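You operate a simulated robot arm through the tools that you are given. There is no shell and no other tool.

The job below is to be done with a simulated two-armed robot. You get a single attempt, and the scene is never put back.

JOB
Pick up the teal can with one hand, pass it to the other hand and put it on the stone top. Set down upright: teal can.

Only the result counts: the job must be done as asked and must still hold three seconds after the hand-in. Knocking over, shifting, dropping, spilling or breaking anything else fails it.

ROBOT AND FRAMES
Two 7-joint arms with two-finger parallel grippers on one trunk, on a base that moves. Base frame: it is fixed to the floor where the robot stands at the start and does not move with it; the origin is under the middle of the robot, x ahead of it, y to its left, z up. Units: m, degrees, N and s.
The left shoulder is at the start at [0.07, 0.13, 1.012], the right one opposite. With the tool pointing down near the work surface each hand reaches from about 0.18 to 0.5 m from the robot's upright axis, wherever it stands, measured 20 degrees to its own side. Places, roughly: stone top [-0.4, 1.1, 1]; teal can [1.25, 3, 0.75]. Payload 1.57 kg a hand.
The tool frame of a hand sits at the grasp point between the pads (the TCP): z along the fingers, y along the line on which they close. The tips reach 0.03 m beyond it. The gripper opens to 0.08 m. The fingers are 0.017 m wide and 0.012 m thick; the gripper's body (0.04 by 0.082 m) begins 0.08 m behind the TCP.
Orientation is told as [roll, pitch, yaw] about the base's x, y, z axes, in that order, counted from this pose: with the fingers straight down and closing along the base's y, the tool's x points along the base's -x, its y along +y and its z along -z.

CONTROLS
- The arms move only by the tool step_arm. It takes "left_motion", "right_motion" or both (then of equal length, played together; a hand with none holds still); each is a list of rows, each an object of numbers (a shift or turn left out is 0, a gripper value left out holds the last): "tx", "ty", "tz": the shift along the base's x, y, z in m; "wx", "wy", "wz": the turn, a rotation vector about the base's x, y, z in degrees; "claw": the gripper command, from -1 (fully open) to 1 (shut), values between in proportion. In form: [{"tx": .., "ty": .., "tz": .., "wx": .., "wy": .., "wz": .., "claw": ..}, ...]. A call has 1 to 20 rows; each row shifts and turns the commanded pose from where the row before left it. Each row takes 0.2 s and may step no farther than 0.05 m and 8.6 degrees from the row before; otherwise, or with a gripper value out of range, the whole call is refused. Where a pose cannot be reached the arm comes as near as it can. A force on the tool above 40 N (or 10 N above the force at the start of the call, whichever is more), or a blocked arm, ends the call early, and 0.2 s more pass. The fingers move at their own pace (about 0.108 m/s each) and stop on an object; they squeeze with about 37 N. The grip force told is the motor's: it shows also when the fingers shut on nothing. Time passes only in rows, and 0.2 s behind the last, so rows that do not move let the fingers close. The reply holds the time, the measured pose of the TCP, the force on the tool along the base axes, the opening and the grip force, in the units named above and with some noise, with the torque about the TCP (base axes, N m) and any sound that the robot's microphone picked up, and new pictures: "show" is both (left out), scene, wrist or none (wrist: the cameras of the hands that moved).
- Cameras (640 x 400 px; columns grow to the right, rows downward): "scene" is now at [0.1341, -0.0146, 1.2335]; the picture's right is [-0.18, -0.98, 0.00], its down [-0.62, 0.11, -0.78] and it looks along [0.77, -0.14, -0.63] (base axes); focal length 274 px, centre (320, 200). "left" rides on the left gripper at [0.072, 0.007, -0.122] in its tool frame; the picture's right is [-0.09, 1.00, 0.00], its down [-0.84, -0.08, -0.54] and it looks along [-0.54, -0.05, 0.84] (tool axes); focal length 238 px, centre (320, 200). "right" rides on the right gripper at [0.072, -0.007, -0.122] in its tool frame; the picture's right is [0.09, 1.00, 0.00], its down [-0.84, 0.08, -0.54] and it looks along [-0.54, 0.05, 0.84] (tool axes); focal length 238 px, centre (320, 200).
- slide_trunk(by): slides the trunk up (or, below 0, down) by that many m; the arms and the scene camera ride with it, the base frame stays. It gives what a move gives, with no picture.
- steer(legs): drives the robot by 1 to 6 legs, each [ahead, left, turn to the left] in m, m and degrees, along the robot's own axes; the way and the turn of a leg run together, so that a leg with both is an arc; at most 1.5 m and 180 degrees a leg. The arms and the cameras ride along, it lands a little off, and it stops where it bumps. It gives what a move gives, and a new picture of the scene camera.
- pan_tilt(pan, tilt): turns the head with the scene camera to pan (to the left, within 86 degrees either way) and tilt (down, from -29 to 69), counted from straight ahead of the robot. It gives what a move gives, and a new picture of the scene camera.
- probe_pixels(camera, pixels): for up to 12 pixels [column, row] of the newest picture of that camera ("zoom" is the newest enlarged one), the place [x, y, z] in the base frame of the surface seen there, good to about 0.002 m. No time passes.
- zoom(camera, box): a new picture of the part [left, top, right, bottom] of that camera's present view, enlarged. No time passes.
- hand_in(): hands the job in; it is judged then, once.

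Unless the task says otherwise, let go and move clear before handing in.

The tools are called after ">>>" as name(argument=value, ...) on one line, values as JSON. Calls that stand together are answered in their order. step_arm: Moves the arms, as the interface text tells. Its arguments: {"type":"object","properties":{"left_motion":{"type":"array"},"right_motion":{"type":"array"},"show":{"type":"string","enum":["both","scene","wrist","none"]}},"required":[]} The other tools are called the same way: slide_trunk (by) moves the trunk up or down; steer (legs) drives the base; pan_tilt (pan, tilt) turns the head that bears the scene camera; probe_pixels (camera, pixels) gives the place of the surface under pixels of a picture; zoom (camera, box) takes an enlarged picture of a part of a camera's view; hand_in () hands the job in.

At the start:

```text
clock: 0.0
left_tcp_pos: [0.3267, 0.1494, 0.8734]
left_ee_rot: [0.0, 0.1, -0.1]
left_contact_force: [-0.3, -0.8, 0.7]
left_moment: [-0.02, -0.01, 0.01]
left_opening: 0.08
left_gripper_force: 0.0
right_tcp_pos: [0.2996, -0.1365, 0.9441]
right_ee_rot: [0.0, 0.0, 0.0]
right_contact_force: [0.5, 0.2, -0.3]
right_moment: [-0.01, -0.02, 0.0]
right_opening: 0.0801
right_gripper_force: 0.0
trunk travel left (down, up): [-0.65, 0.29]
robot x, y, heading: [-0.0005, -0.0005, -0.1]
head pan, tilt (commanded): [-10.5, 38.8]
```

scene: 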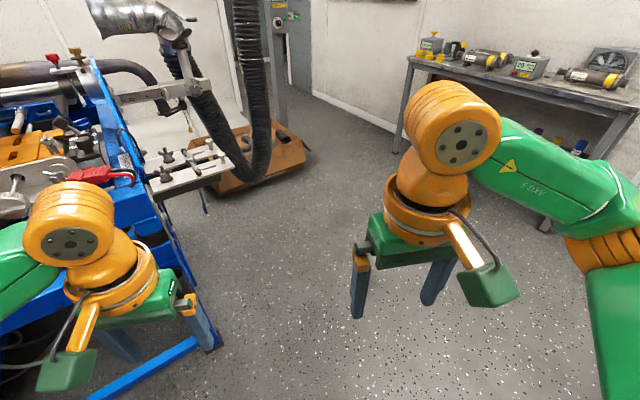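
right: 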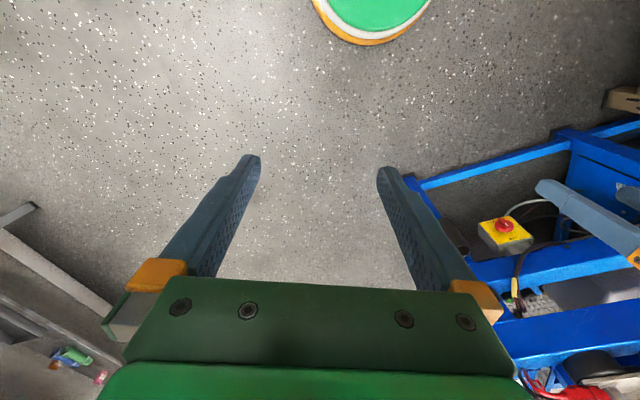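
left: 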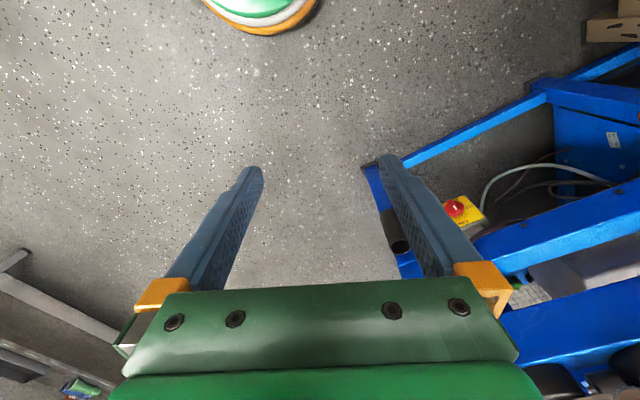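

The scene shows a blue machine to my left (columns 0-220) and a bench at the far right. The teal can and the stone top are not in view, so I'll pan the head left to look around.

>>> pan_tilt(pan=60, tilt=20)

```text
clock: 1.4
left_tcp_pos: [0.3284, 0.1487, 0.8734]
left_ee_rot: [0.0, 0.0, 0.0]
left_contact_force: [0.8, 0.0, 0.6]
left_moment: [0.0, 0.0, 0.01]
left_opening: 0.0799
left_gripper_force: 0.0
right_tcp_pos: [0.2985, -0.1371, 0.9452]
right_ee_rot: [-0.1, -0.1, 0.0]
right_contact_force: [-0.1, 0.2, -0.4]
right_moment: [0.01, -0.02, 0.03]
right_opening: 0.0799
right_gripper_force: 0.1
trunk travel left (down, up): [-0.65, 0.29]
robot x, y, heading: [-0.0013, 0.0013, -0.2]
head pan, tilt (commanded): [60.0, 20.0]
```

scene: 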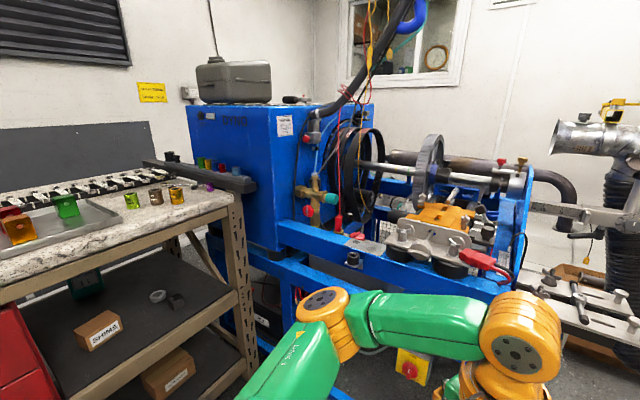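

The stone-topped shelf is at the left (columns 0-230, rows 180-290) and a blue machine stands in the middle. I'll probe some points for a map and look further left.

>>> probe_pixels(camera="scene", pixels=[[225, 200], [100, 235], [160, 182], [20, 275], [60, 215], [130, 200], [375, 110], [250, 150], [440, 150], [420, 40], [500, 290], [520, 180]])

>>> pan_tilt(pan=86, tilt=30)

```text
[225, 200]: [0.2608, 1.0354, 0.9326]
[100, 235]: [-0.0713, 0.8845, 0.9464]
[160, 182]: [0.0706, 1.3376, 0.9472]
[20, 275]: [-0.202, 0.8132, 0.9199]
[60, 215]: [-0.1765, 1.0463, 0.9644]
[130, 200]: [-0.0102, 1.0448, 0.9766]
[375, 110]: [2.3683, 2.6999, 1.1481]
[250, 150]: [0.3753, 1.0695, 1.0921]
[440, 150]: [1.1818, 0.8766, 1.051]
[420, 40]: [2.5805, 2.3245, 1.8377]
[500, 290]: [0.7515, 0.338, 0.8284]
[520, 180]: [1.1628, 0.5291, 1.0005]
```

```text
clock: 2.3
left_tcp_pos: [0.3276, 0.1482, 0.8738]
left_ee_rot: [0.0, -0.1, 0.1]
left_contact_force: [-0.7, -0.6, 0.4]
left_moment: [-0.02, 0.01, 0.0]
left_opening: 0.0799
left_gripper_force: 0.1
right_tcp_pos: [0.2993, -0.1362, 0.9445]
right_ee_rot: [0.1, 0.0, 0.1]
right_contact_force: [-0.6, 0.7, -0.9]
right_moment: [0.0, 0.02, 0.0]
right_opening: 0.0799
right_gripper_force: 0.1
trunk travel left (down, up): [-0.65, 0.29]
robot x, y, heading: [-0.0024, -0.0003, -0.1]
head pan, tilt (commanded): [85.9, 30.0]
```

scene: 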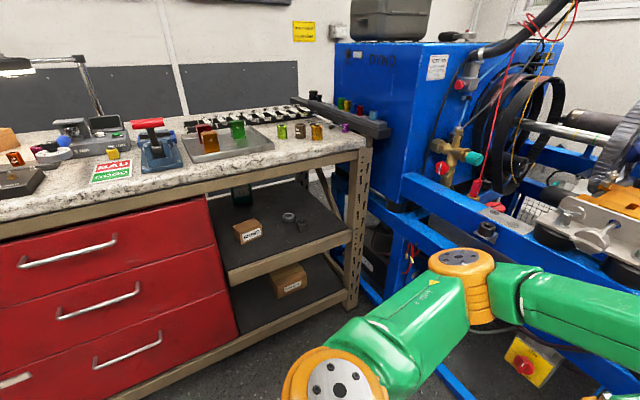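

The stone bench runs along my left with items on it (columns 0-370), and the blue machine stands between it and the far region. I'll probe walls and bench edges for the layout.

>>> probe_pixels(camera="scene", pixels=[[300, 30], [240, 50], [60, 40], [20, 205], [200, 180], [365, 145], [320, 290], [560, 60], [450, 175], [30, 130], [325, 170], [375, 140]])

>>> pan_tilt(pan=70, tilt=0)

>>> pan_tilt(pan=10, tilt=10)

>>> pan_tilt(pan=-60, tilt=20)

```text
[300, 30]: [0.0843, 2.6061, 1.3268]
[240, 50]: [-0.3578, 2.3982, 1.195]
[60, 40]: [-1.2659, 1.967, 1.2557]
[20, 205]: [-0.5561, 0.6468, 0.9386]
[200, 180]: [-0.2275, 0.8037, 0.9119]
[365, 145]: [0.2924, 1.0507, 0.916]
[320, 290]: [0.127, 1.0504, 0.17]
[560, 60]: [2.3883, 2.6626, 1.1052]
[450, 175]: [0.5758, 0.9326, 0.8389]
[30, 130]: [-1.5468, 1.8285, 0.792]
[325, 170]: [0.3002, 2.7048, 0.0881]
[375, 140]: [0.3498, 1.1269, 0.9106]
```

```text
clock: 3.3
left_tcp_pos: [0.3288, 0.1491, 0.8746]
left_ee_rot: [0.0, 0.1, 0.0]
left_contact_force: [0.7, -0.1, 0.7]
left_moment: [0.01, -0.03, 0.02]
left_opening: 0.08
left_gripper_force: 0.1
right_tcp_pos: [0.2971, -0.1368, 0.945]
right_ee_rot: [-0.1, 0.0, 0.0]
right_contact_force: [0.8, -0.3, -0.1]
right_moment: [0.01, -0.01, 0.0]
right_opening: 0.0799
right_gripper_force: 0.1
trunk travel left (down, up): [-0.65, 0.29]
robot x, y, heading: [0.0011, 0.0037, -0.0]
head pan, tilt (commanded): [70.0, 0.0]
```

scene: 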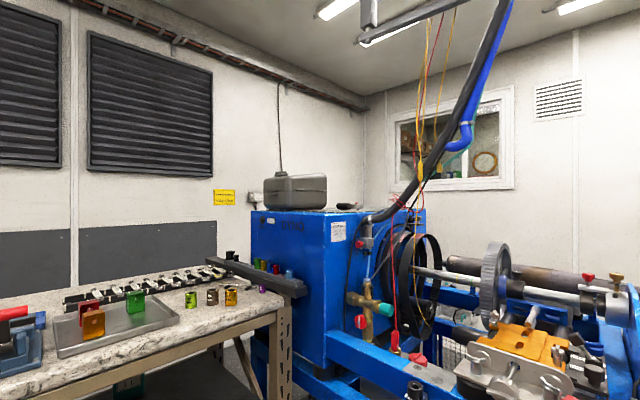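

```text
clock: 4.6
left_tcp_pos: [0.327, 0.1501, 0.874]
left_ee_rot: [0.0, 0.0, 0.0]
left_contact_force: [0.7, -1.0, -1.2]
left_moment: [0.0, 0.03, -0.01]
left_opening: 0.08
left_gripper_force: 0.1
right_tcp_pos: [0.2975, -0.1364, 0.9443]
right_ee_rot: [0.1, -0.1, 0.0]
right_contact_force: [0.8, 0.8, 0.2]
right_moment: [0.0, 0.0, 0.0]
right_opening: 0.0802
right_gripper_force: 0.0
trunk travel left (down, up): [-0.65, 0.29]
robot x, y, heading: [0.0019, 0.0004, -0.2]
head pan, tilt (commanded): [10.0, 10.0]
```

scene: 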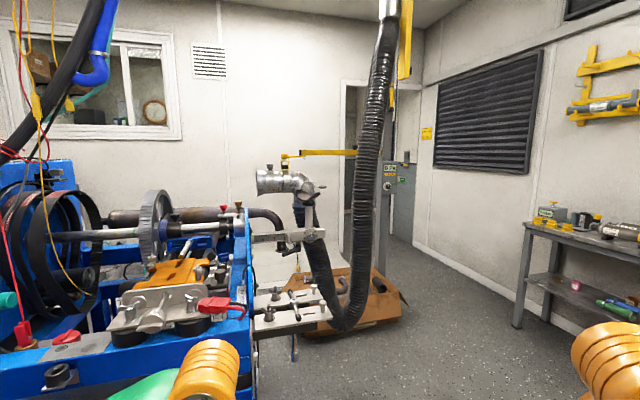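

```text
clock: 6.0
left_tcp_pos: [0.3279, 0.1501, 0.8725]
left_ee_rot: [0.0, 0.0, 0.0]
left_contact_force: [-0.2, -0.4, -0.1]
left_moment: [0.01, 0.03, -0.02]
left_opening: 0.0798
left_gripper_force: 0.0
right_tcp_pos: [0.2985, -0.1376, 0.9439]
right_ee_rot: [0.1, 0.1, 0.0]
right_contact_force: [-0.1, 0.4, 0.6]
right_moment: [-0.01, 0.02, -0.02]
right_opening: 0.0799
right_gripper_force: 0.1
trunk travel left (down, up): [-0.65, 0.29]
robot x, y, heading: [0.0011, -0.002, 0.1]
head pan, tilt (commanded): [-60.0, 20.0]
```

scene: 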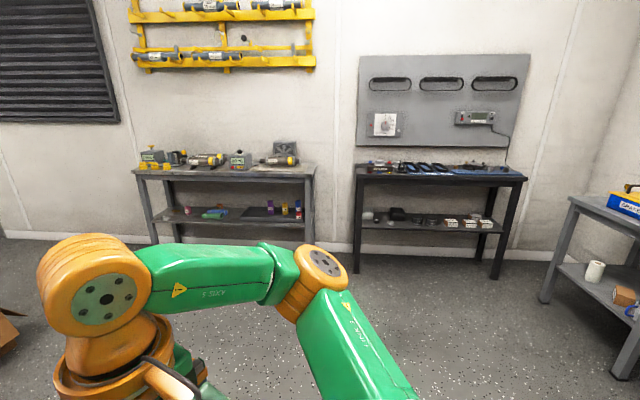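

The right side shows other benches and no teal can. The can should be beyond the blue machine near the far wall, so I'll raise the trunk to look over the machine.

>>> slide_trunk(by=0.28)

>>> pan_tilt(pan=65, tilt=15)

```text
clock: 8.8
left_tcp_pos: [0.329, 0.1504, 1.1542]
left_ee_rot: [0.0, 0.0, 0.1]
left_contact_force: [-0.4, 0.3, -0.4]
left_moment: [0.03, -0.02, -0.03]
left_opening: 0.0799
left_gripper_force: 0.1
right_tcp_pos: [0.2979, -0.1377, 1.2253]
right_ee_rot: [0.0, 0.0, 0.0]
right_contact_force: [0.8, 0.4, 0.0]
right_moment: [-0.01, 0.0, -0.03]
right_opening: 0.08
right_gripper_force: 0.1
trunk travel left (down, up): [-0.93, 0.01]
robot x, y, heading: [0.0008, -0.0002, -0.1]
head pan, tilt (commanded): [-60.0, 20.0]
```

```text
clock: 10.9
left_tcp_pos: [0.3282, 0.1491, 1.154]
left_ee_rot: [0.0, 0.0, -0.1]
left_contact_force: [0.5, 0.2, 0.3]
left_moment: [0.02, 0.04, 0.02]
left_opening: 0.0801
left_gripper_force: 0.1
right_tcp_pos: [0.2968, -0.1371, 1.2247]
right_ee_rot: [0.0, 0.0, -0.1]
right_contact_force: [0.0, 0.5, -0.4]
right_moment: [-0.02, 0.04, -0.01]
right_opening: 0.0801
right_gripper_force: 0.1
trunk travel left (down, up): [-0.93, 0.01]
robot x, y, heading: [-0.0005, 0.0023, -0.0]
head pan, tilt (commanded): [65.0, 15.0]
```

scene: 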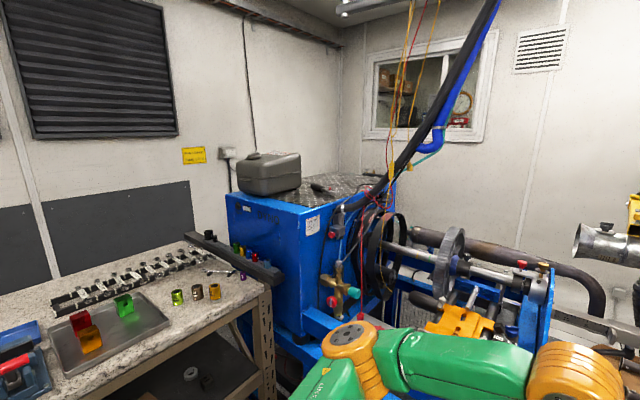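

>>> probe_pixels(camera="scene", pixels=[[240, 205], [300, 215], [340, 185], [390, 175], [170, 250], [60, 290], [220, 245], [260, 280], [200, 235], [340, 130], [220, 130], [500, 160]])

>>> zoom(camera="scene", box=[0, 200, 320, 400])

>>> pan_tilt(pan=15, tilt=30)

```text
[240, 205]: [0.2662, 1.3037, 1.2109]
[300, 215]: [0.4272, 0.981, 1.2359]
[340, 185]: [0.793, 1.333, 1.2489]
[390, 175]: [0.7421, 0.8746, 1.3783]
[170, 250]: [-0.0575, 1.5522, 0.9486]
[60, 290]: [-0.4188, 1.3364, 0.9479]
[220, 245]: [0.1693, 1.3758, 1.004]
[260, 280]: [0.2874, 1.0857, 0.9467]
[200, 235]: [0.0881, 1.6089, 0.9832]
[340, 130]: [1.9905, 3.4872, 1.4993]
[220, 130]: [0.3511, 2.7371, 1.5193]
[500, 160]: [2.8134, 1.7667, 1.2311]
```

```text
2.00 times, centred on (160, 300) of scene
```

zoom: 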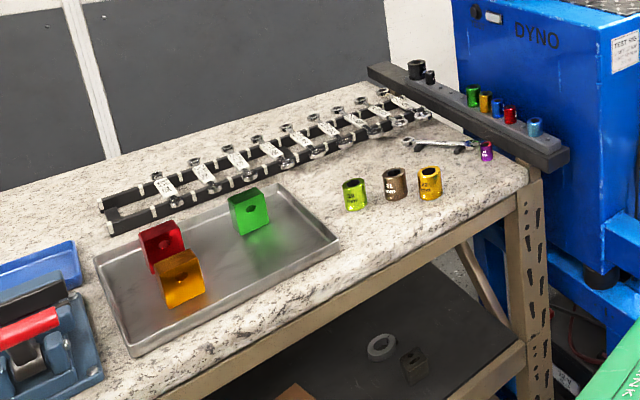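

```text
clock: 12.0
left_tcp_pos: [0.3285, 0.1499, 1.1534]
left_ee_rot: [0.1, 0.0, 0.0]
left_contact_force: [-1.1, -0.4, -0.3]
left_moment: [0.04, 0.0, -0.02]
left_opening: 0.0801
left_gripper_force: 0.0
right_tcp_pos: [0.2985, -0.1366, 1.2236]
right_ee_rot: [0.0, 0.0, 0.0]
right_contact_force: [0.0, 0.0, 0.7]
right_moment: [-0.01, 0.02, -0.01]
right_opening: 0.0801
right_gripper_force: 0.0
trunk travel left (down, up): [-0.93, 0.01]
robot x, y, heading: [0.0004, 0.0015, 0.0]
head pan, tilt (commanded): [15.0, 30.0]
```

scene: 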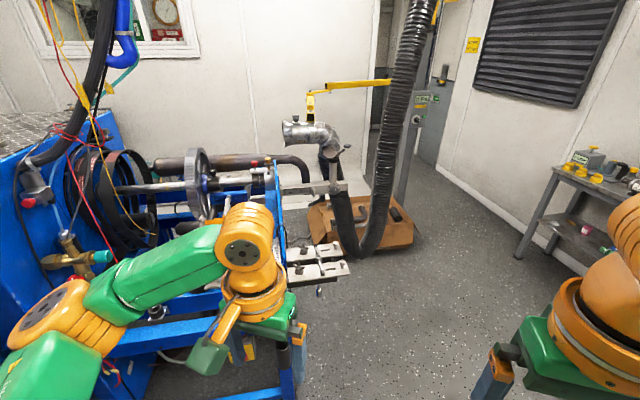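

The exhaust pipe, hose and cart (columns 280-430) stand past the machine's right end. I'll probe for gaps where the base could pass.

>>> probe_pixels(camera="scene", pixels=[[300, 255], [340, 270], [320, 215], [410, 230], [360, 250], [295, 130], [330, 140], [290, 165], [290, 200], [440, 200], [350, 180], [160, 100]])

>>> zoom(camera="scene", box=[250, 100, 450, 300])

```text
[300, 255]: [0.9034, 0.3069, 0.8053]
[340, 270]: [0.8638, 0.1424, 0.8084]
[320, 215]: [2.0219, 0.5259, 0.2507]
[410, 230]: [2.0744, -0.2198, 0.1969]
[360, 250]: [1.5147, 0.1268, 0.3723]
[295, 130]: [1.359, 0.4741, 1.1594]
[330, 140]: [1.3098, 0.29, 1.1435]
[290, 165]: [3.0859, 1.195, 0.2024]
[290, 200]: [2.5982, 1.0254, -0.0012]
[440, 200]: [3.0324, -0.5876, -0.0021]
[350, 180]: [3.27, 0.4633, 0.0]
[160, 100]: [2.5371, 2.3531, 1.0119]
```

```text
2.00 times, centred on (350, 200) of scene
```

zoom: 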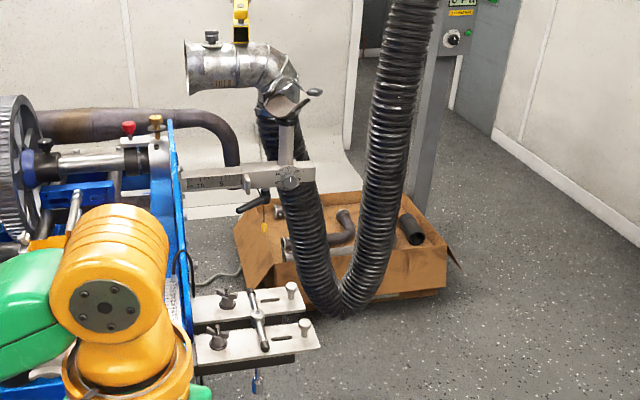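

>>> probe_pixels(camera="scene", pixels=[[520, 255], [548, 175], [400, 180], [415, 150], [400, 250], [380, 250], [310, 235], [440, 170], [600, 275], [380, 150], [395, 100], [430, 220]])

>>> pan_tilt(pan=-10, tilt=45)

```text
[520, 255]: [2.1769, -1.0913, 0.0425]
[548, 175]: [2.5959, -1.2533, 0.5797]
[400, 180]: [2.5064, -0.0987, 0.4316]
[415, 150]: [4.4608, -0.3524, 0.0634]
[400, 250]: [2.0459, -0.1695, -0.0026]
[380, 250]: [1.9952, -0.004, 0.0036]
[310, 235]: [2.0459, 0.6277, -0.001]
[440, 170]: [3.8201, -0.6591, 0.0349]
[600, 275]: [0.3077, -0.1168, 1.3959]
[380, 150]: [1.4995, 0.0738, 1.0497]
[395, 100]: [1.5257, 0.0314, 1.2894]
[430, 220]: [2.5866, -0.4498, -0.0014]
```

```text
clock: 12.9
left_tcp_pos: [0.3275, 0.1493, 1.1534]
left_ee_rot: [0.0, 0.0, 0.0]
left_contact_force: [0.8, 0.1, 0.4]
left_moment: [0.01, -0.01, -0.03]
left_opening: 0.08
left_gripper_force: 0.0
right_tcp_pos: [0.298, -0.1359, 1.2243]
right_ee_rot: [0.1, 0.1, 0.0]
right_contact_force: [0.0, 0.8, -0.4]
right_moment: [0.0, -0.03, 0.0]
right_opening: 0.08
right_gripper_force: 0.0
trunk travel left (down, up): [-0.93, 0.01]
robot x, y, heading: [0.0016, -0.0006, -0.1]
head pan, tilt (commanded): [-10.0, 45.0]
```

scene: 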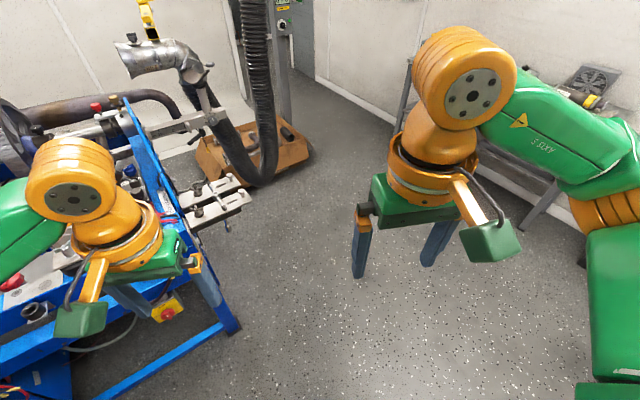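

>>> probe_pixels(camera="scene", pixels=[[311, 158], [262, 187], [285, 125], [400, 120], [525, 230], [205, 180], [340, 85], [408, 80], [290, 80], [250, 185], [545, 205], [240, 330]])

>>> zoom(camera="scene", box=[180, 0, 420, 200])

```text
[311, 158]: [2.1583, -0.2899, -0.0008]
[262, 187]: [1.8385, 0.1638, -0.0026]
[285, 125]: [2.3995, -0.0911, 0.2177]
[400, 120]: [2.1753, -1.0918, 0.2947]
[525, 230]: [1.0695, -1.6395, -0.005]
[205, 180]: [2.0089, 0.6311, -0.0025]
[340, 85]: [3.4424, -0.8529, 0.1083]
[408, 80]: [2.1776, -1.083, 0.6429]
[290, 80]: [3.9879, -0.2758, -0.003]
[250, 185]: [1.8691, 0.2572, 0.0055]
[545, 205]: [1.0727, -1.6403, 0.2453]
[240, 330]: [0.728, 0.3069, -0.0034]
```

```text
2.00 times, centred on (300, 100) of scene
```

zoom: 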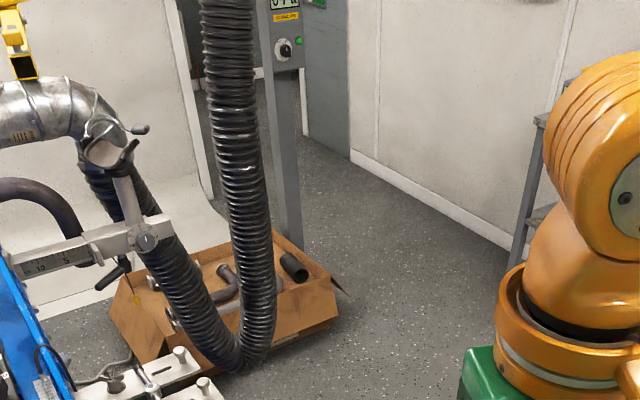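

The gap between the box corner (2.16, -0.29) and the bench leg (2.18, -1.09) looks about 0.7 m wide. Before choosing, I'll turn in place to see the left end of the stone bench and the corridor behind it.

>>> steer(legs=[[0, 0, 90]])

>>> pan_tilt(pan=40, tilt=25)

```text
clock: 17.2
left_tcp_pos: [-0.1495, 0.3279, 1.1533]
left_ee_rot: [0.0, 0.0, 90.2]
left_contact_force: [-0.1, 0.0, -0.1]
left_moment: [0.04, -0.01, 0.01]
left_opening: 0.0799
left_gripper_force: 0.0
right_tcp_pos: [0.1361, 0.298, 1.2246]
right_ee_rot: [0.0, -0.1, 90.2]
right_contact_force: [0.5, 0.6, -0.2]
right_moment: [0.0, -0.03, -0.04]
right_opening: 0.0797
right_gripper_force: 0.1
trunk travel left (down, up): [-0.93, 0.01]
robot x, y, heading: [0.0009, 0.0018, 90.2]
head pan, tilt (commanded): [-10.0, 45.0]
```

scene: 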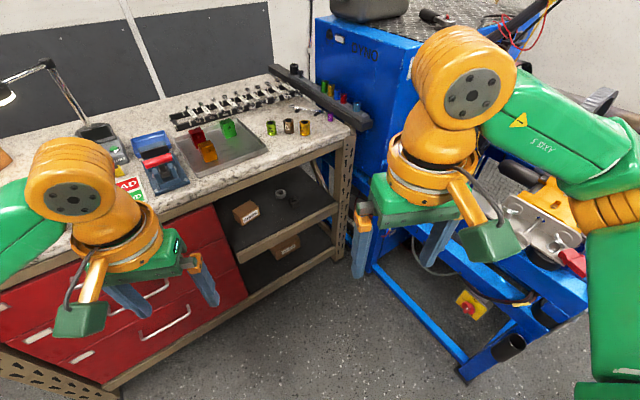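

```text
clock: 18.3
left_tcp_pos: [-0.1501, 0.3278, 1.1532]
left_ee_rot: [0.0, 0.1, 90.2]
left_contact_force: [-0.4, -0.3, 0.2]
left_moment: [-0.02, 0.04, -0.01]
left_opening: 0.0805
left_gripper_force: 0.1
right_tcp_pos: [0.1365, 0.2977, 1.2247]
right_ee_rot: [0.0, -0.1, 90.2]
right_contact_force: [-1.0, 1.4, -0.7]
right_moment: [0.0, -0.01, 0.02]
right_opening: 0.08
right_gripper_force: 0.0
trunk travel left (down, up): [-0.93, 0.01]
robot x, y, heading: [-0.0022, 0.0005, 90.1]
head pan, tilt (commanded): [40.0, 25.0]
```

scene: 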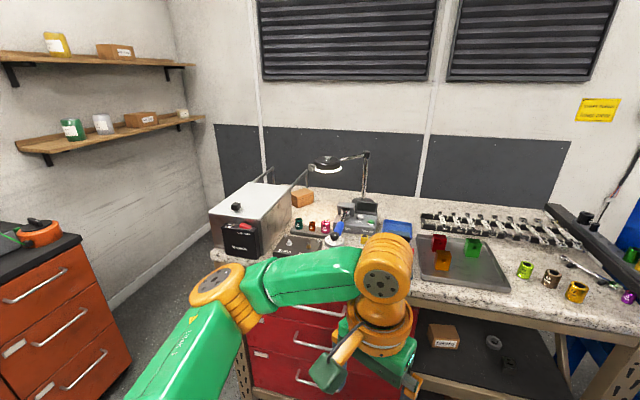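

>>> probe_pixels(camera="scene", pixels=[[180, 260], [140, 300], [210, 215], [225, 260], [75, 240], [130, 360], [200, 195], [160, 80], [250, 150], [350, 190], [195, 220], [205, 270]])

>>> zoom(camera="scene", box=[60, 140, 380, 340])

```text
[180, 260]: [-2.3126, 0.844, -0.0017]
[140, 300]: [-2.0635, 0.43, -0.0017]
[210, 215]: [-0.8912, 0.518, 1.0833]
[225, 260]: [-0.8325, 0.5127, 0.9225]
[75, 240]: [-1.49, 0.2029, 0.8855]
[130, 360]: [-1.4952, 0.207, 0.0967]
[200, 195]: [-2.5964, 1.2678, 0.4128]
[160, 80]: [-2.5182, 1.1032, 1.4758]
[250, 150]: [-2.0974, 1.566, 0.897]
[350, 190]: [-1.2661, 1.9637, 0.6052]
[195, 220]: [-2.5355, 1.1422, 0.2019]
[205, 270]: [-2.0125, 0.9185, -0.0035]
```

```text
2.00 times, centred on (220, 240) of scene
```

zoom: 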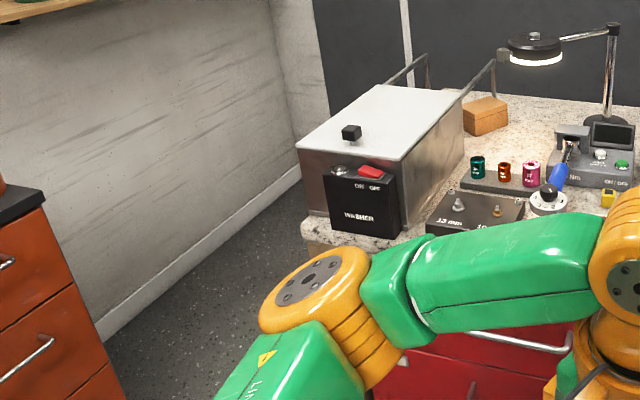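

The left route has a gap of about 0.7 m between the tool chest corner (-1.49, 0.20) and the bench end (-0.83, 0.51). I'll look straight down to size my own base.

>>> pan_tilt(pan=0, tilt=69)

>>> pan_tilt(pan=80, tilt=69)

```text
clock: 19.4
left_tcp_pos: [-0.1506, 0.3267, 1.1534]
left_ee_rot: [0.0, 0.1, 90.3]
left_contact_force: [0.0, -0.3, 0.0]
left_moment: [0.01, -0.02, 0.01]
left_opening: 0.0799
left_gripper_force: 0.1
right_tcp_pos: [0.1353, 0.2993, 1.2252]
right_ee_rot: [0.0, 0.0, 90.2]
right_contact_force: [0.4, 0.0, -0.6]
right_moment: [0.03, 0.02, -0.02]
right_opening: 0.0802
right_gripper_force: 0.1
trunk travel left (down, up): [-0.93, 0.01]
robot x, y, heading: [-0.0024, 0.0027, 90.4]
head pan, tilt (commanded): [0.0, 68.8]
```

scene: 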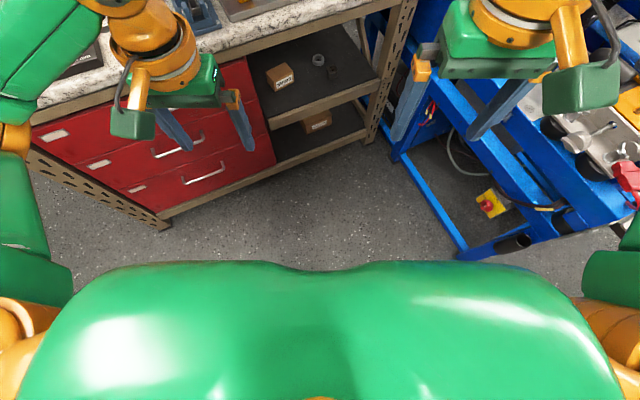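

```text
clock: 21.0
left_tcp_pos: [-0.1493, 0.3275, 1.1528]
left_ee_rot: [-0.1, -0.1, 90.2]
left_contact_force: [-0.7, 0.1, -0.7]
left_moment: [0.01, -0.04, 0.01]
left_opening: 0.0799
left_gripper_force: 0.1
right_tcp_pos: [0.1364, 0.2984, 1.2253]
right_ee_rot: [0.0, 0.0, 90.1]
right_contact_force: [0.1, 0.4, -0.2]
right_moment: [-0.03, 0.0, -0.01]
right_opening: 0.08
right_gripper_force: 0.1
trunk travel left (down, up): [-0.93, 0.01]
robot x, y, heading: [-0.0005, 0.0008, 90.4]
head pan, tilt (commanded): [80.0, 68.8]
```

scene: 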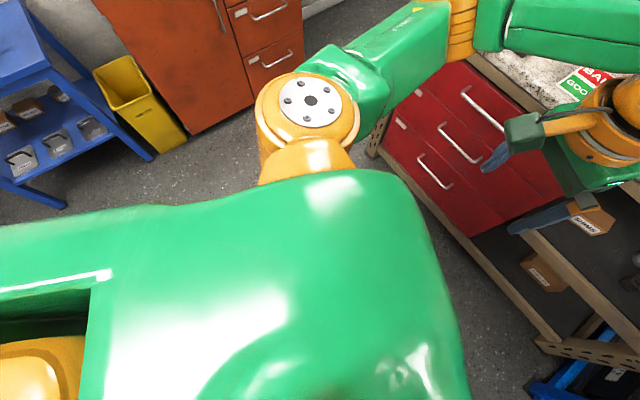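

>>> probe_pixels(camera="scene", pixels=[[310, 95], [320, 130], [450, 30], [420, 180], [455, 320], [30, 360], [350, 170], [180, 150], [270, 95], [60, 205], [385, 60], [555, 125]])

>>> pan_tilt(pan=86, tilt=20)

```text
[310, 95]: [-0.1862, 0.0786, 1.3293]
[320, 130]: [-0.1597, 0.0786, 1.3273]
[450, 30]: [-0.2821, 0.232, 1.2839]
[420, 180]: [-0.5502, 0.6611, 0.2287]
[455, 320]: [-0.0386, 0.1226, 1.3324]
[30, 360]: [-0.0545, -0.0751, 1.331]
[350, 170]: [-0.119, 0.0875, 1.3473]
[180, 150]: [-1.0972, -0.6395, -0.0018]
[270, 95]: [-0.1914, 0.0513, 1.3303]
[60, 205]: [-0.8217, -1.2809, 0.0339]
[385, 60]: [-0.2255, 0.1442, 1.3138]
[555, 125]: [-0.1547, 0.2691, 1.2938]
```

```text
clock: 22.1
left_tcp_pos: [-0.1496, 0.3273, 1.1534]
left_ee_rot: [0.1, -0.1, 90.1]
left_contact_force: [0.9, -0.2, 0.4]
left_moment: [-0.03, -0.01, -0.02]
left_opening: 0.0801
left_gripper_force: 0.1
right_tcp_pos: [0.1354, 0.2984, 1.225]
right_ee_rot: [-0.1, 0.0, 90.1]
right_contact_force: [-1.0, 0.1, -0.3]
right_moment: [0.01, 0.02, -0.01]
right_opening: 0.0798
right_gripper_force: 0.0
trunk travel left (down, up): [-0.93, 0.01]
robot x, y, heading: [0.0038, 0.0001, 90.1]
head pan, tilt (commanded): [85.9, 20.0]
```

scene: 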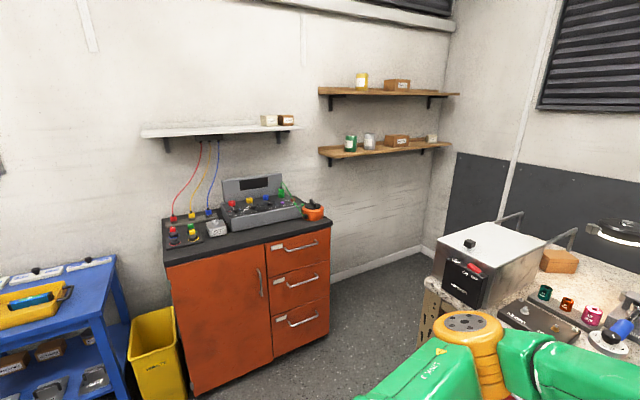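

The tool chest, yellow bin and blue cart stand along the left wall, and my elbows reach about 0.3 m out to each side. I'll check the right-hand route first by turning to the room's axis (about 25 degrees), sidestepping right and looking past the machine's end.

>>> steer(legs=[[0, 0, -65], [0, -1.2, 0], [0.5, 0, 0]])

>>> pan_tilt(pan=55, tilt=15)

>>> pan_tilt(pan=0, tilt=30)

```text
clock: 33.7
left_tcp_pos: [1.1921, -0.6189, 1.1542]
left_ee_rot: [0.1, -0.1, 24.5]
left_contact_force: [-0.8, -0.3, -0.1]
left_moment: [0.01, 0.01, 0.01]
left_opening: 0.0799
left_gripper_force: 0.0
right_tcp_pos: [1.2848, -0.8929, 1.2259]
right_ee_rot: [-0.1, -0.2, 24.5]
right_contact_force: [0.6, -0.1, -0.2]
right_moment: [-0.01, 0.01, -0.02]
right_opening: 0.08
right_gripper_force: 0.0
trunk travel left (down, up): [-0.93, 0.01]
robot x, y, heading: [0.9613, -0.8923, 24.3]
head pan, tilt (commanded): [85.9, 20.0]
```

scene: 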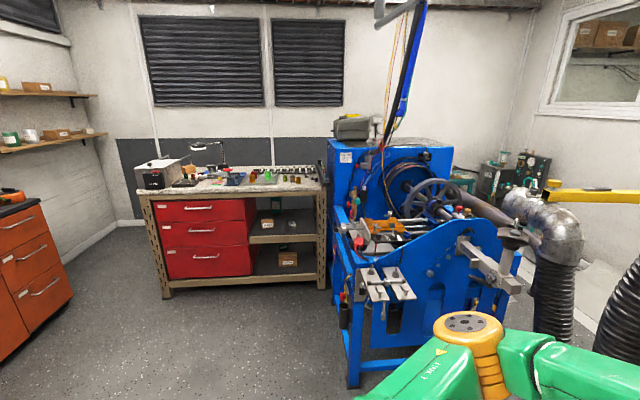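

```text
clock: 34.6
left_tcp_pos: [1.1947, -0.6175, 1.1517]
left_ee_rot: [0.0, 0.0, 24.5]
left_contact_force: [0.8, -0.4, -0.9]
left_moment: [-0.02, 0.02, -0.04]
left_opening: 0.0799
left_gripper_force: 0.1
right_tcp_pos: [1.2862, -0.8911, 1.2244]
right_ee_rot: [-0.1, 0.0, 24.3]
right_contact_force: [-0.7, -0.3, -0.1]
right_moment: [-0.01, -0.01, 0.01]
right_opening: 0.0798
right_gripper_force: 0.1
trunk travel left (down, up): [-0.93, 0.01]
robot x, y, heading: [0.9602, -0.8948, 24.5]
head pan, tilt (commanded): [55.0, 15.0]
```

scene: 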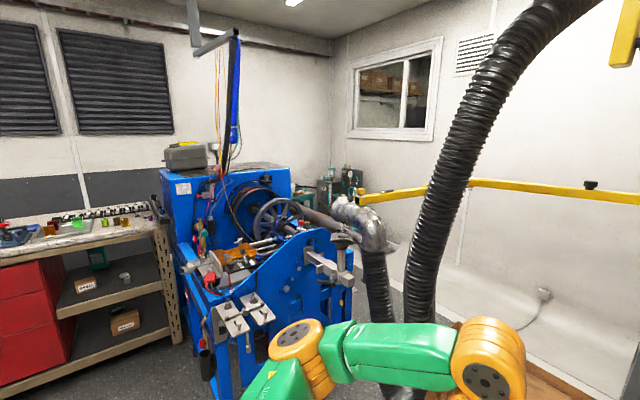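

```text
clock: 35.9
left_tcp_pos: [1.1946, -0.618, 1.1538]
left_ee_rot: [0.0, 0.0, 24.6]
left_contact_force: [-0.1, 0.0, -0.1]
left_moment: [0.02, 0.01, -0.01]
left_opening: 0.08
left_gripper_force: 0.2
right_tcp_pos: [1.2868, -0.8915, 1.225]
right_ee_rot: [-0.1, 0.0, 24.5]
right_contact_force: [0.3, 0.5, -0.7]
right_moment: [-0.01, -0.04, 0.0]
right_opening: 0.0799
right_gripper_force: 0.1
trunk travel left (down, up): [-0.93, 0.01]
robot x, y, heading: [0.9569, -0.8929, 24.6]
head pan, tilt (commanded): [0.0, 30.0]
```

scene: 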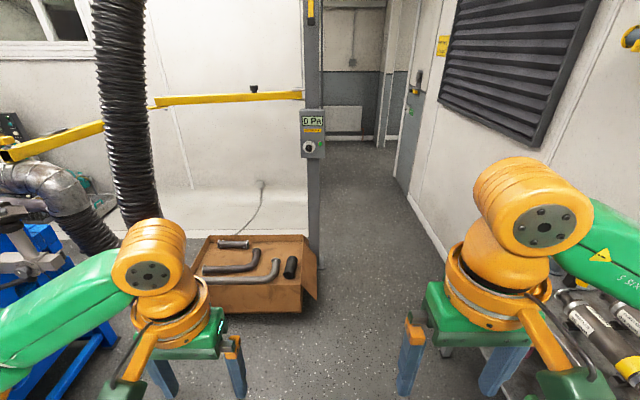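

In the pan-55 view, equipment with teal parts shows in the far corner (columns 320-360, rows 165-200). I'll look there again and zoom.

>>> probe_pixels(camera="scene", pixels=[[200, 98], [280, 95], [30, 148], [312, 140], [310, 260], [210, 310], [300, 305], [320, 300], [155, 190], [230, 190], [440, 255], [380, 150]])

>>> pan_tilt(pan=50, tilt=20)

>>> zoom(camera="scene", box=[280, 100, 480, 225])

```text
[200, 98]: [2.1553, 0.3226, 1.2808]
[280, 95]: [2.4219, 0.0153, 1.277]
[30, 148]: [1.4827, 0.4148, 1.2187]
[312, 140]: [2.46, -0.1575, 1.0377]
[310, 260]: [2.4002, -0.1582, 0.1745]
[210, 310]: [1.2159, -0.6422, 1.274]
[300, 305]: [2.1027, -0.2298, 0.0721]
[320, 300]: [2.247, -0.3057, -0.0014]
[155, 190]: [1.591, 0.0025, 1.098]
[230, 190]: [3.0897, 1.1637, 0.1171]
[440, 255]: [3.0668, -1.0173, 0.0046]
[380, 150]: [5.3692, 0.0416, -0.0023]
```

```text
clock: 37.0
left_tcp_pos: [1.1945, -0.6178, 1.154]
left_ee_rot: [0.0, -0.1, 24.5]
left_contact_force: [0.3, -0.5, 0.3]
left_moment: [-0.01, -0.02, 0.01]
left_opening: 0.08
left_gripper_force: 0.0
right_tcp_pos: [1.2875, -0.8915, 1.2252]
right_ee_rot: [-0.1, 0.0, 24.6]
right_contact_force: [0.8, 0.3, 0.4]
right_moment: [-0.02, 0.0, -0.01]
right_opening: 0.08
right_gripper_force: 0.1
trunk travel left (down, up): [-0.93, 0.01]
robot x, y, heading: [0.9568, -0.8904, 24.2]
head pan, tilt (commanded): [50.0, 20.0]
```

scene: 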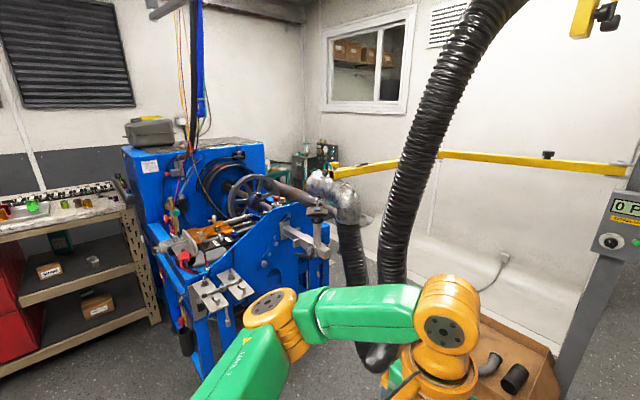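

```text
3.20 times, centred on (380, 162) of scene
```

zoom: 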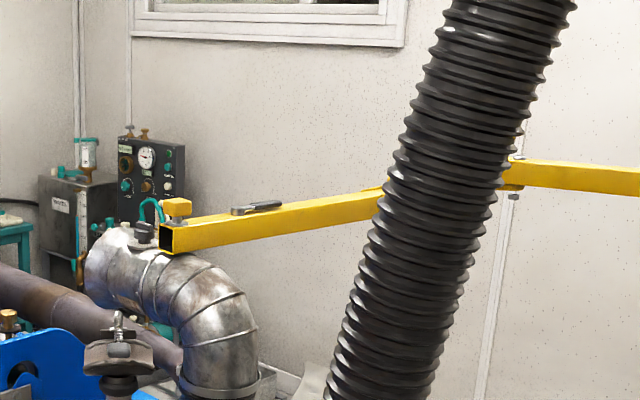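

The corner holds a test stand and a small teal table near (1.3, 3). The disc seen at the top edge of the wrist pictures may be my own base, so I'll view it with a wrist camera to measure the footprint.

>>> zoom(camera="left", box=[0, 0, 640, 400])

>>> probe_pixels(camera="left", pixels=[[260, 10], [260, 25], [300, 15], [220, 10], [260, 60], [240, 22], [310, 5], [210, 3]])

>>> zoom(camera="right", box=[0, 0, 640, 400])

```text
1.00 times, centred on (320, 200) of left (not enlarged: the box is as wide or as high as the picture)
```

zoom: 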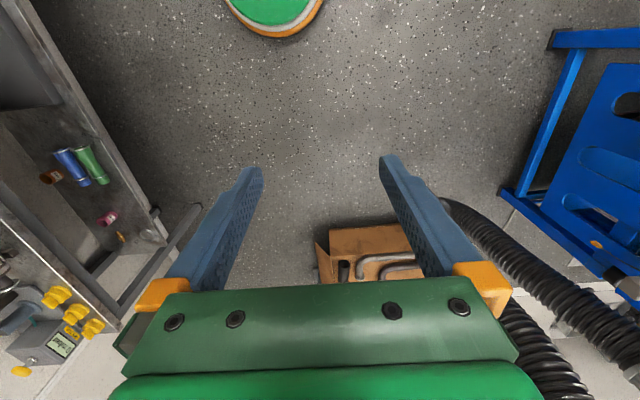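

```text
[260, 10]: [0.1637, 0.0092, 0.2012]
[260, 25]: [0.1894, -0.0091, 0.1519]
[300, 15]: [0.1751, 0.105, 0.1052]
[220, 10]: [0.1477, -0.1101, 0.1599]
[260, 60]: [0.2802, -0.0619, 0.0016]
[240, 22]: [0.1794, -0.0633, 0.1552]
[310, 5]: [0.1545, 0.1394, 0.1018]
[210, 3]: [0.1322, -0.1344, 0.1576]
```

```text
1.00 times, centred on (320, 200) of right (not enlarged: the box is as wide or as high as the picture)
```

zoom: 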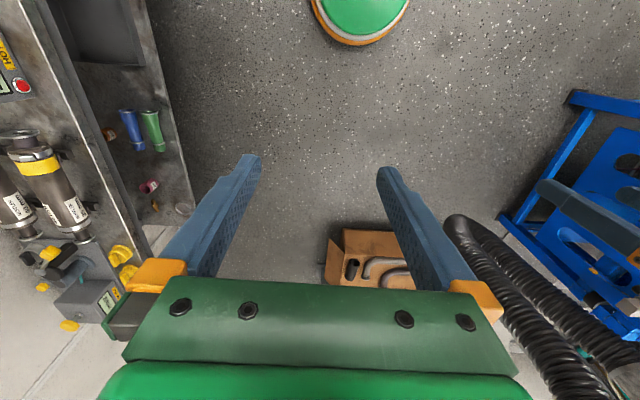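

The wrist view shows my base is a round disc about 0.21 m in radius, so the lanes are wide enough. I'll take the right route along the lane between the box and the bench, stopping to check.

>>> steer(legs=[[0.75, -0.38, 0]])

>>> pan_tilt(pan=0, tilt=40)

```text
clock: 41.5
left_tcp_pos: [2.0333, -0.6511, 1.1538]
left_ee_rot: [0.0, 0.0, 24.8]
left_contact_force: [0.0, -0.6, 0.1]
left_moment: [0.0, -0.01, -0.01]
left_opening: 0.08
left_gripper_force: 0.0
right_tcp_pos: [2.1259, -0.9234, 1.2258]
right_ee_rot: [0.0, -0.1, 24.8]
right_contact_force: [0.4, -0.3, 0.2]
right_moment: [-0.02, -0.05, -0.01]
right_opening: 0.0802
right_gripper_force: 0.0
trunk travel left (down, up): [-0.93, 0.01]
robot x, y, heading: [1.7981, -0.9235, 24.7]
head pan, tilt (commanded): [50.0, 20.0]
```

scene: 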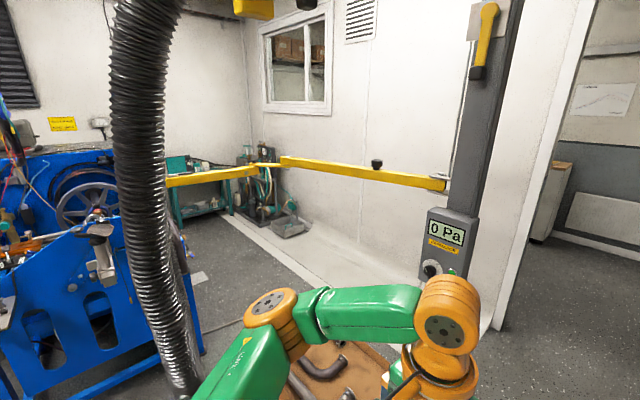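

```text
clock: 42.7
left_tcp_pos: [2.033, -0.6506, 1.1544]
left_ee_rot: [0.0, -0.1, 24.9]
left_contact_force: [0.3, -0.9, -1.0]
left_moment: [0.0, -0.02, -0.01]
left_opening: 0.0801
left_gripper_force: 0.1
right_tcp_pos: [2.1264, -0.9212, 1.2236]
right_ee_rot: [0.0, 0.0, 24.8]
right_contact_force: [0.2, 0.0, -0.7]
right_moment: [-0.03, 0.02, -0.02]
right_opening: 0.0801
right_gripper_force: 0.2
trunk travel left (down, up): [-0.93, 0.01]
robot x, y, heading: [1.7997, -0.9253, 24.9]
head pan, tilt (commanded): [0.0, 40.0]
```

scene: 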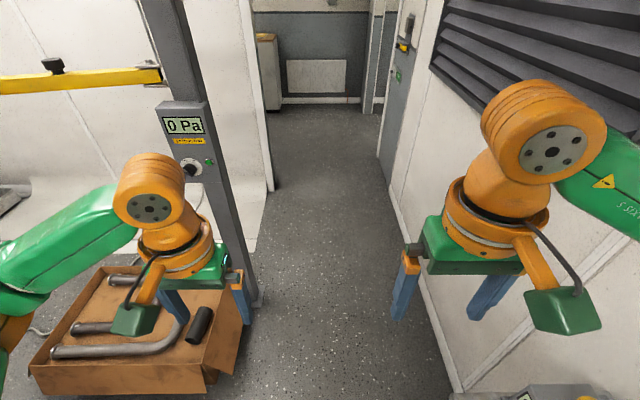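

>>> probe_pixels(camera="scene", pixels=[[256, 248], [270, 188], [258, 300], [205, 230], [240, 190], [262, 220], [205, 375], [390, 150], [410, 240], [180, 60], [200, 180], [60, 230]])

>>> pan_tilt(pan=50, tilt=30)

```text
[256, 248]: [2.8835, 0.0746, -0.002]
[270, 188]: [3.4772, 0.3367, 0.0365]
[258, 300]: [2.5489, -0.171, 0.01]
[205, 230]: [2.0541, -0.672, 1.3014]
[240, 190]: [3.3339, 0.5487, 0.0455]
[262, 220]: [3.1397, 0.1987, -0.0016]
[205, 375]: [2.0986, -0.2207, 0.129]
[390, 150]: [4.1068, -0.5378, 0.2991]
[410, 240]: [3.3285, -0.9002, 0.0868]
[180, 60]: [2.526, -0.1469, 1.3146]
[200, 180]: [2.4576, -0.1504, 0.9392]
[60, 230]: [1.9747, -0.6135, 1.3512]
```

```text
clock: 43.9
left_tcp_pos: [2.034, -0.6508, 1.1529]
left_ee_rot: [0.0, 0.0, 24.8]
left_contact_force: [-0.1, 0.4, -0.3]
left_moment: [0.0, -0.04, -0.02]
left_opening: 0.0802
left_gripper_force: 0.1
right_tcp_pos: [2.1271, -0.922, 1.2248]
right_ee_rot: [0.0, -0.1, 24.8]
right_contact_force: [0.4, 0.3, -0.5]
right_moment: [0.02, -0.01, 0.0]
right_opening: 0.0799
right_gripper_force: 0.0
trunk travel left (down, up): [-0.93, 0.01]
robot x, y, heading: [1.7979, -0.9215, 24.6]
head pan, tilt (commanded): [50.0, 30.0]
```

scene: 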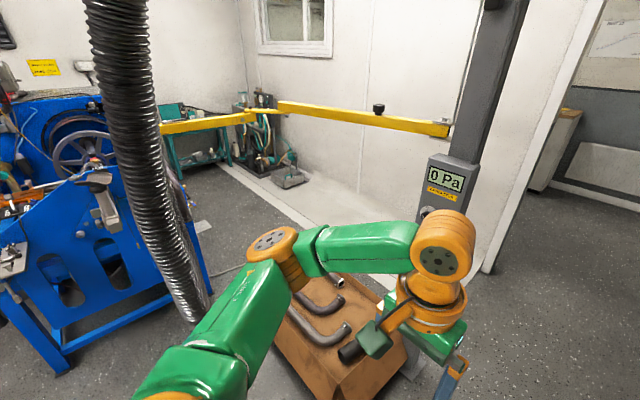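

>>> probe_pixels(camera="scene", pixels=[[340, 195], [310, 220], [400, 215], [320, 170], [285, 185], [250, 205], [240, 165], [200, 165], [170, 155], [225, 250], [300, 120], [200, 120]])

>>> zoom(camera="scene", box=[140, 80, 340, 205])

```text
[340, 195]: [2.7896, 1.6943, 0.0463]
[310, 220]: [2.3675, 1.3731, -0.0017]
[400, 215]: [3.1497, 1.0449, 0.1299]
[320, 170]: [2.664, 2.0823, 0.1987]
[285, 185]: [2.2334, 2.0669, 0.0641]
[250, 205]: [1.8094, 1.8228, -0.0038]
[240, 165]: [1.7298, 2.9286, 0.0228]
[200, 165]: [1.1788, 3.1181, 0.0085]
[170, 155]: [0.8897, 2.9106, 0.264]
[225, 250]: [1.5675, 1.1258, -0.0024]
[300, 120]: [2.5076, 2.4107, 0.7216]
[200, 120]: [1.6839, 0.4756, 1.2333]
```

```text
3.20 times, centred on (240, 142) of scene
```

zoom: 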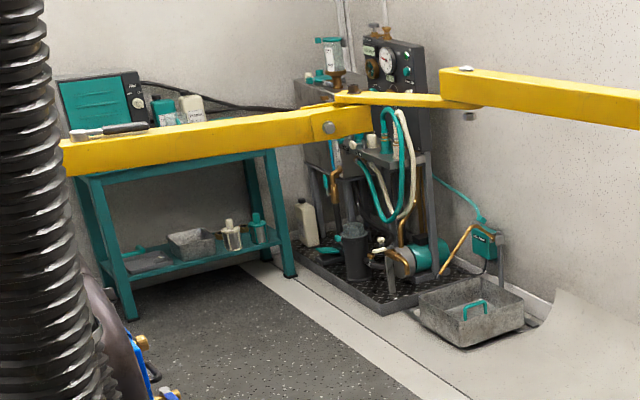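

The zoom shows a teal table near the corner with a small teal object (zoom ~165,105) beside a white bottle. I'll drive ahead past the post, turn to face along the window wall, and move up toward the table.

>>> steer(legs=[[1.5, 0, 0], [0, 0, 90]])

>>> pan_tilt(pan=10, tilt=30)

```text
clock: 55.1
left_tcp_pos: [2.8878, -0.065, 1.1539]
left_ee_rot: [0.0, 0.0, 115.0]
left_contact_force: [0.2, 1.2, 0.4]
left_moment: [0.03, 0.01, -0.02]
left_opening: 0.0799
left_gripper_force: 0.1
right_tcp_pos: [3.1594, 0.0289, 1.2233]
right_ee_rot: [0.0, -0.1, 114.8]
right_contact_force: [0.2, 0.3, -0.8]
right_moment: [-0.01, 0.02, 0.01]
right_opening: 0.0799
right_gripper_force: 0.1
trunk travel left (down, up): [-0.93, 0.01]
robot x, y, heading: [3.1572, -0.2986, 114.7]
head pan, tilt (commanded): [50.0, 30.0]
```

scene: 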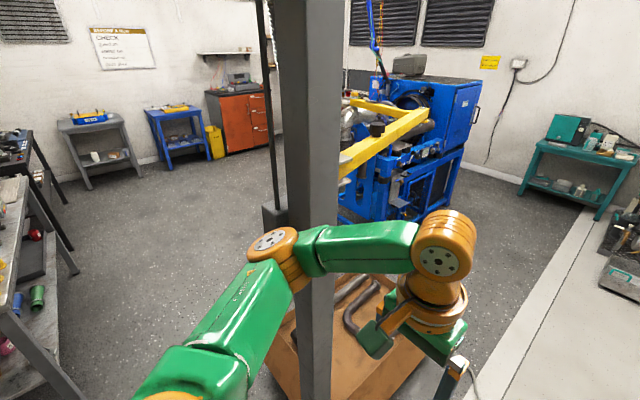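

```text
clock: 56.2
left_tcp_pos: [2.8873, -0.0647, 1.1537]
left_ee_rot: [0.0, -0.1, 115.0]
left_contact_force: [0.0, -0.5, -0.7]
left_moment: [-0.03, 0.0, -0.02]
left_opening: 0.08
left_gripper_force: 0.0
right_tcp_pos: [3.1584, 0.0289, 1.2255]
right_ee_rot: [0.0, 0.0, 114.8]
right_contact_force: [0.4, 0.2, 0.1]
right_moment: [0.02, -0.05, -0.03]
right_opening: 0.08
right_gripper_force: 0.1
trunk travel left (down, up): [-0.93, 0.01]
robot x, y, heading: [3.1606, -0.3002, 114.7]
head pan, tilt (commanded): [10.0, 30.0]
```

scene: 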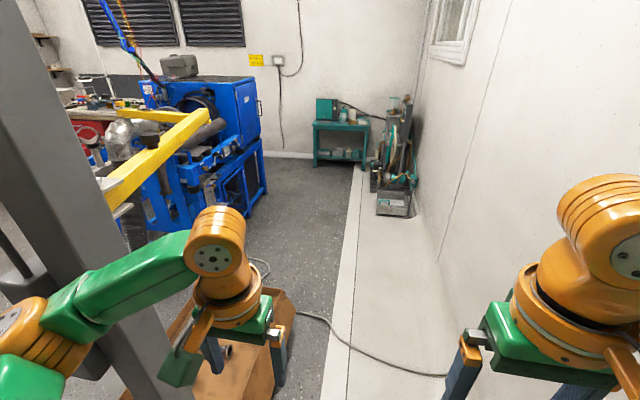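

The way ahead is clear along the white strip, apart from a thin cable across the floor (about 330,325 to 440,375). I'll probe the cable, wall and table before driving.

>>> probe_pixels(camera="scene", pixels=[[325, 324], [400, 369], [440, 376], [436, 265], [378, 215], [410, 212], [316, 165], [364, 165], [355, 125], [320, 122], [266, 190], [370, 185]])

>>> zoom(camera="scene", box=[280, 80, 440, 180])

```text
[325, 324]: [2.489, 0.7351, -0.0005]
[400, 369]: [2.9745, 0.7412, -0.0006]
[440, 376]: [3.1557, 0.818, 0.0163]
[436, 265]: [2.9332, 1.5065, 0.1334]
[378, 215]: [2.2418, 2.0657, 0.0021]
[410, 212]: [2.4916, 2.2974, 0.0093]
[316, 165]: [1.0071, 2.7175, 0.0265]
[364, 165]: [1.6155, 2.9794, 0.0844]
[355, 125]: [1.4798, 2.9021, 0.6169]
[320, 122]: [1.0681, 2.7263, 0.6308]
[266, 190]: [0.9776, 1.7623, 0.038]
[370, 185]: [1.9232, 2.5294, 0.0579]
```

```text
4.00 times, centred on (360, 130) of scene
```

zoom: 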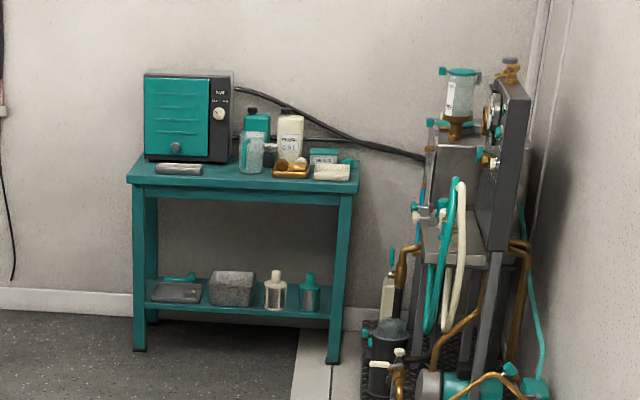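

The table's front edge is at about z=0.63 and the corner unit sits to its right. On the table I see a teal oven, bottles and jars (zoom 240-350, 110-180), and the way is clear, so I'll drive up the aisle and then look closely.

>>> steer(legs=[[1.5, 0, 0], [1.2, 0.35, 0]])

>>> pan_tilt(pan=0, tilt=35)

```text
clock: 69.6
left_tcp_pos: [1.434, 2.2433, 1.1531]
left_ee_rot: [0.0, 0.1, 114.7]
left_contact_force: [0.4, -0.2, -0.9]
left_moment: [-0.02, 0.01, 0.0]
left_opening: 0.0799
left_gripper_force: 0.0
right_tcp_pos: [1.7054, 2.3366, 1.2244]
right_ee_rot: [-0.1, -0.1, 114.8]
right_contact_force: [-0.3, 0.1, -0.7]
right_moment: [0.01, 0.01, 0.0]
right_opening: 0.08
right_gripper_force: 0.0
trunk travel left (down, up): [-0.93, 0.01]
robot x, y, heading: [1.7098, 2.0093, 114.9]
head pan, tilt (commanded): [10.0, 30.0]
```

scene: 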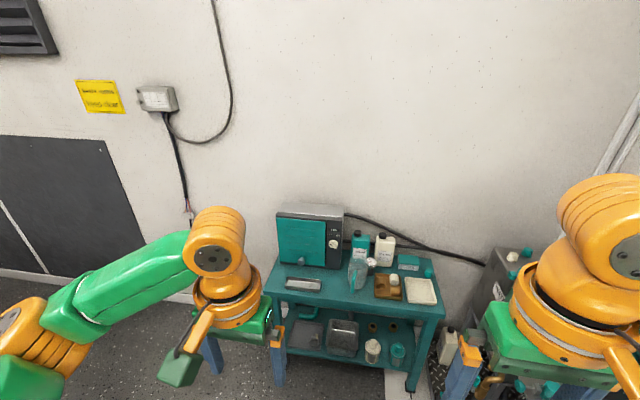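

```text
clock: 70.3
left_tcp_pos: [1.4345, 2.2437, 1.1538]
left_ee_rot: [0.1, 0.0, 114.7]
left_contact_force: [-0.4, 1.1, 0.6]
left_moment: [-0.03, -0.02, -0.01]
left_opening: 0.0799
left_gripper_force: 0.2
right_tcp_pos: [1.7052, 2.3362, 1.2242]
right_ee_rot: [-0.1, 0.0, 114.7]
right_contact_force: [-0.2, 0.0, 0.5]
right_moment: [-0.02, 0.01, 0.02]
right_opening: 0.0798
right_gripper_force: 0.0
trunk travel left (down, up): [-0.93, 0.01]
robot x, y, heading: [1.704, 2.0119, 114.5]
head pan, tilt (commanded): [0.0, 35.0]
```

scene: 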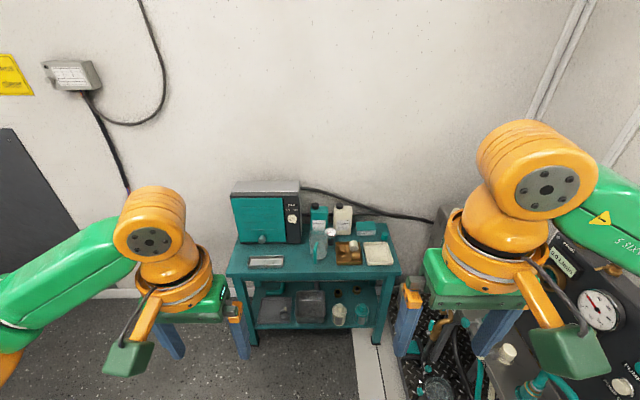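

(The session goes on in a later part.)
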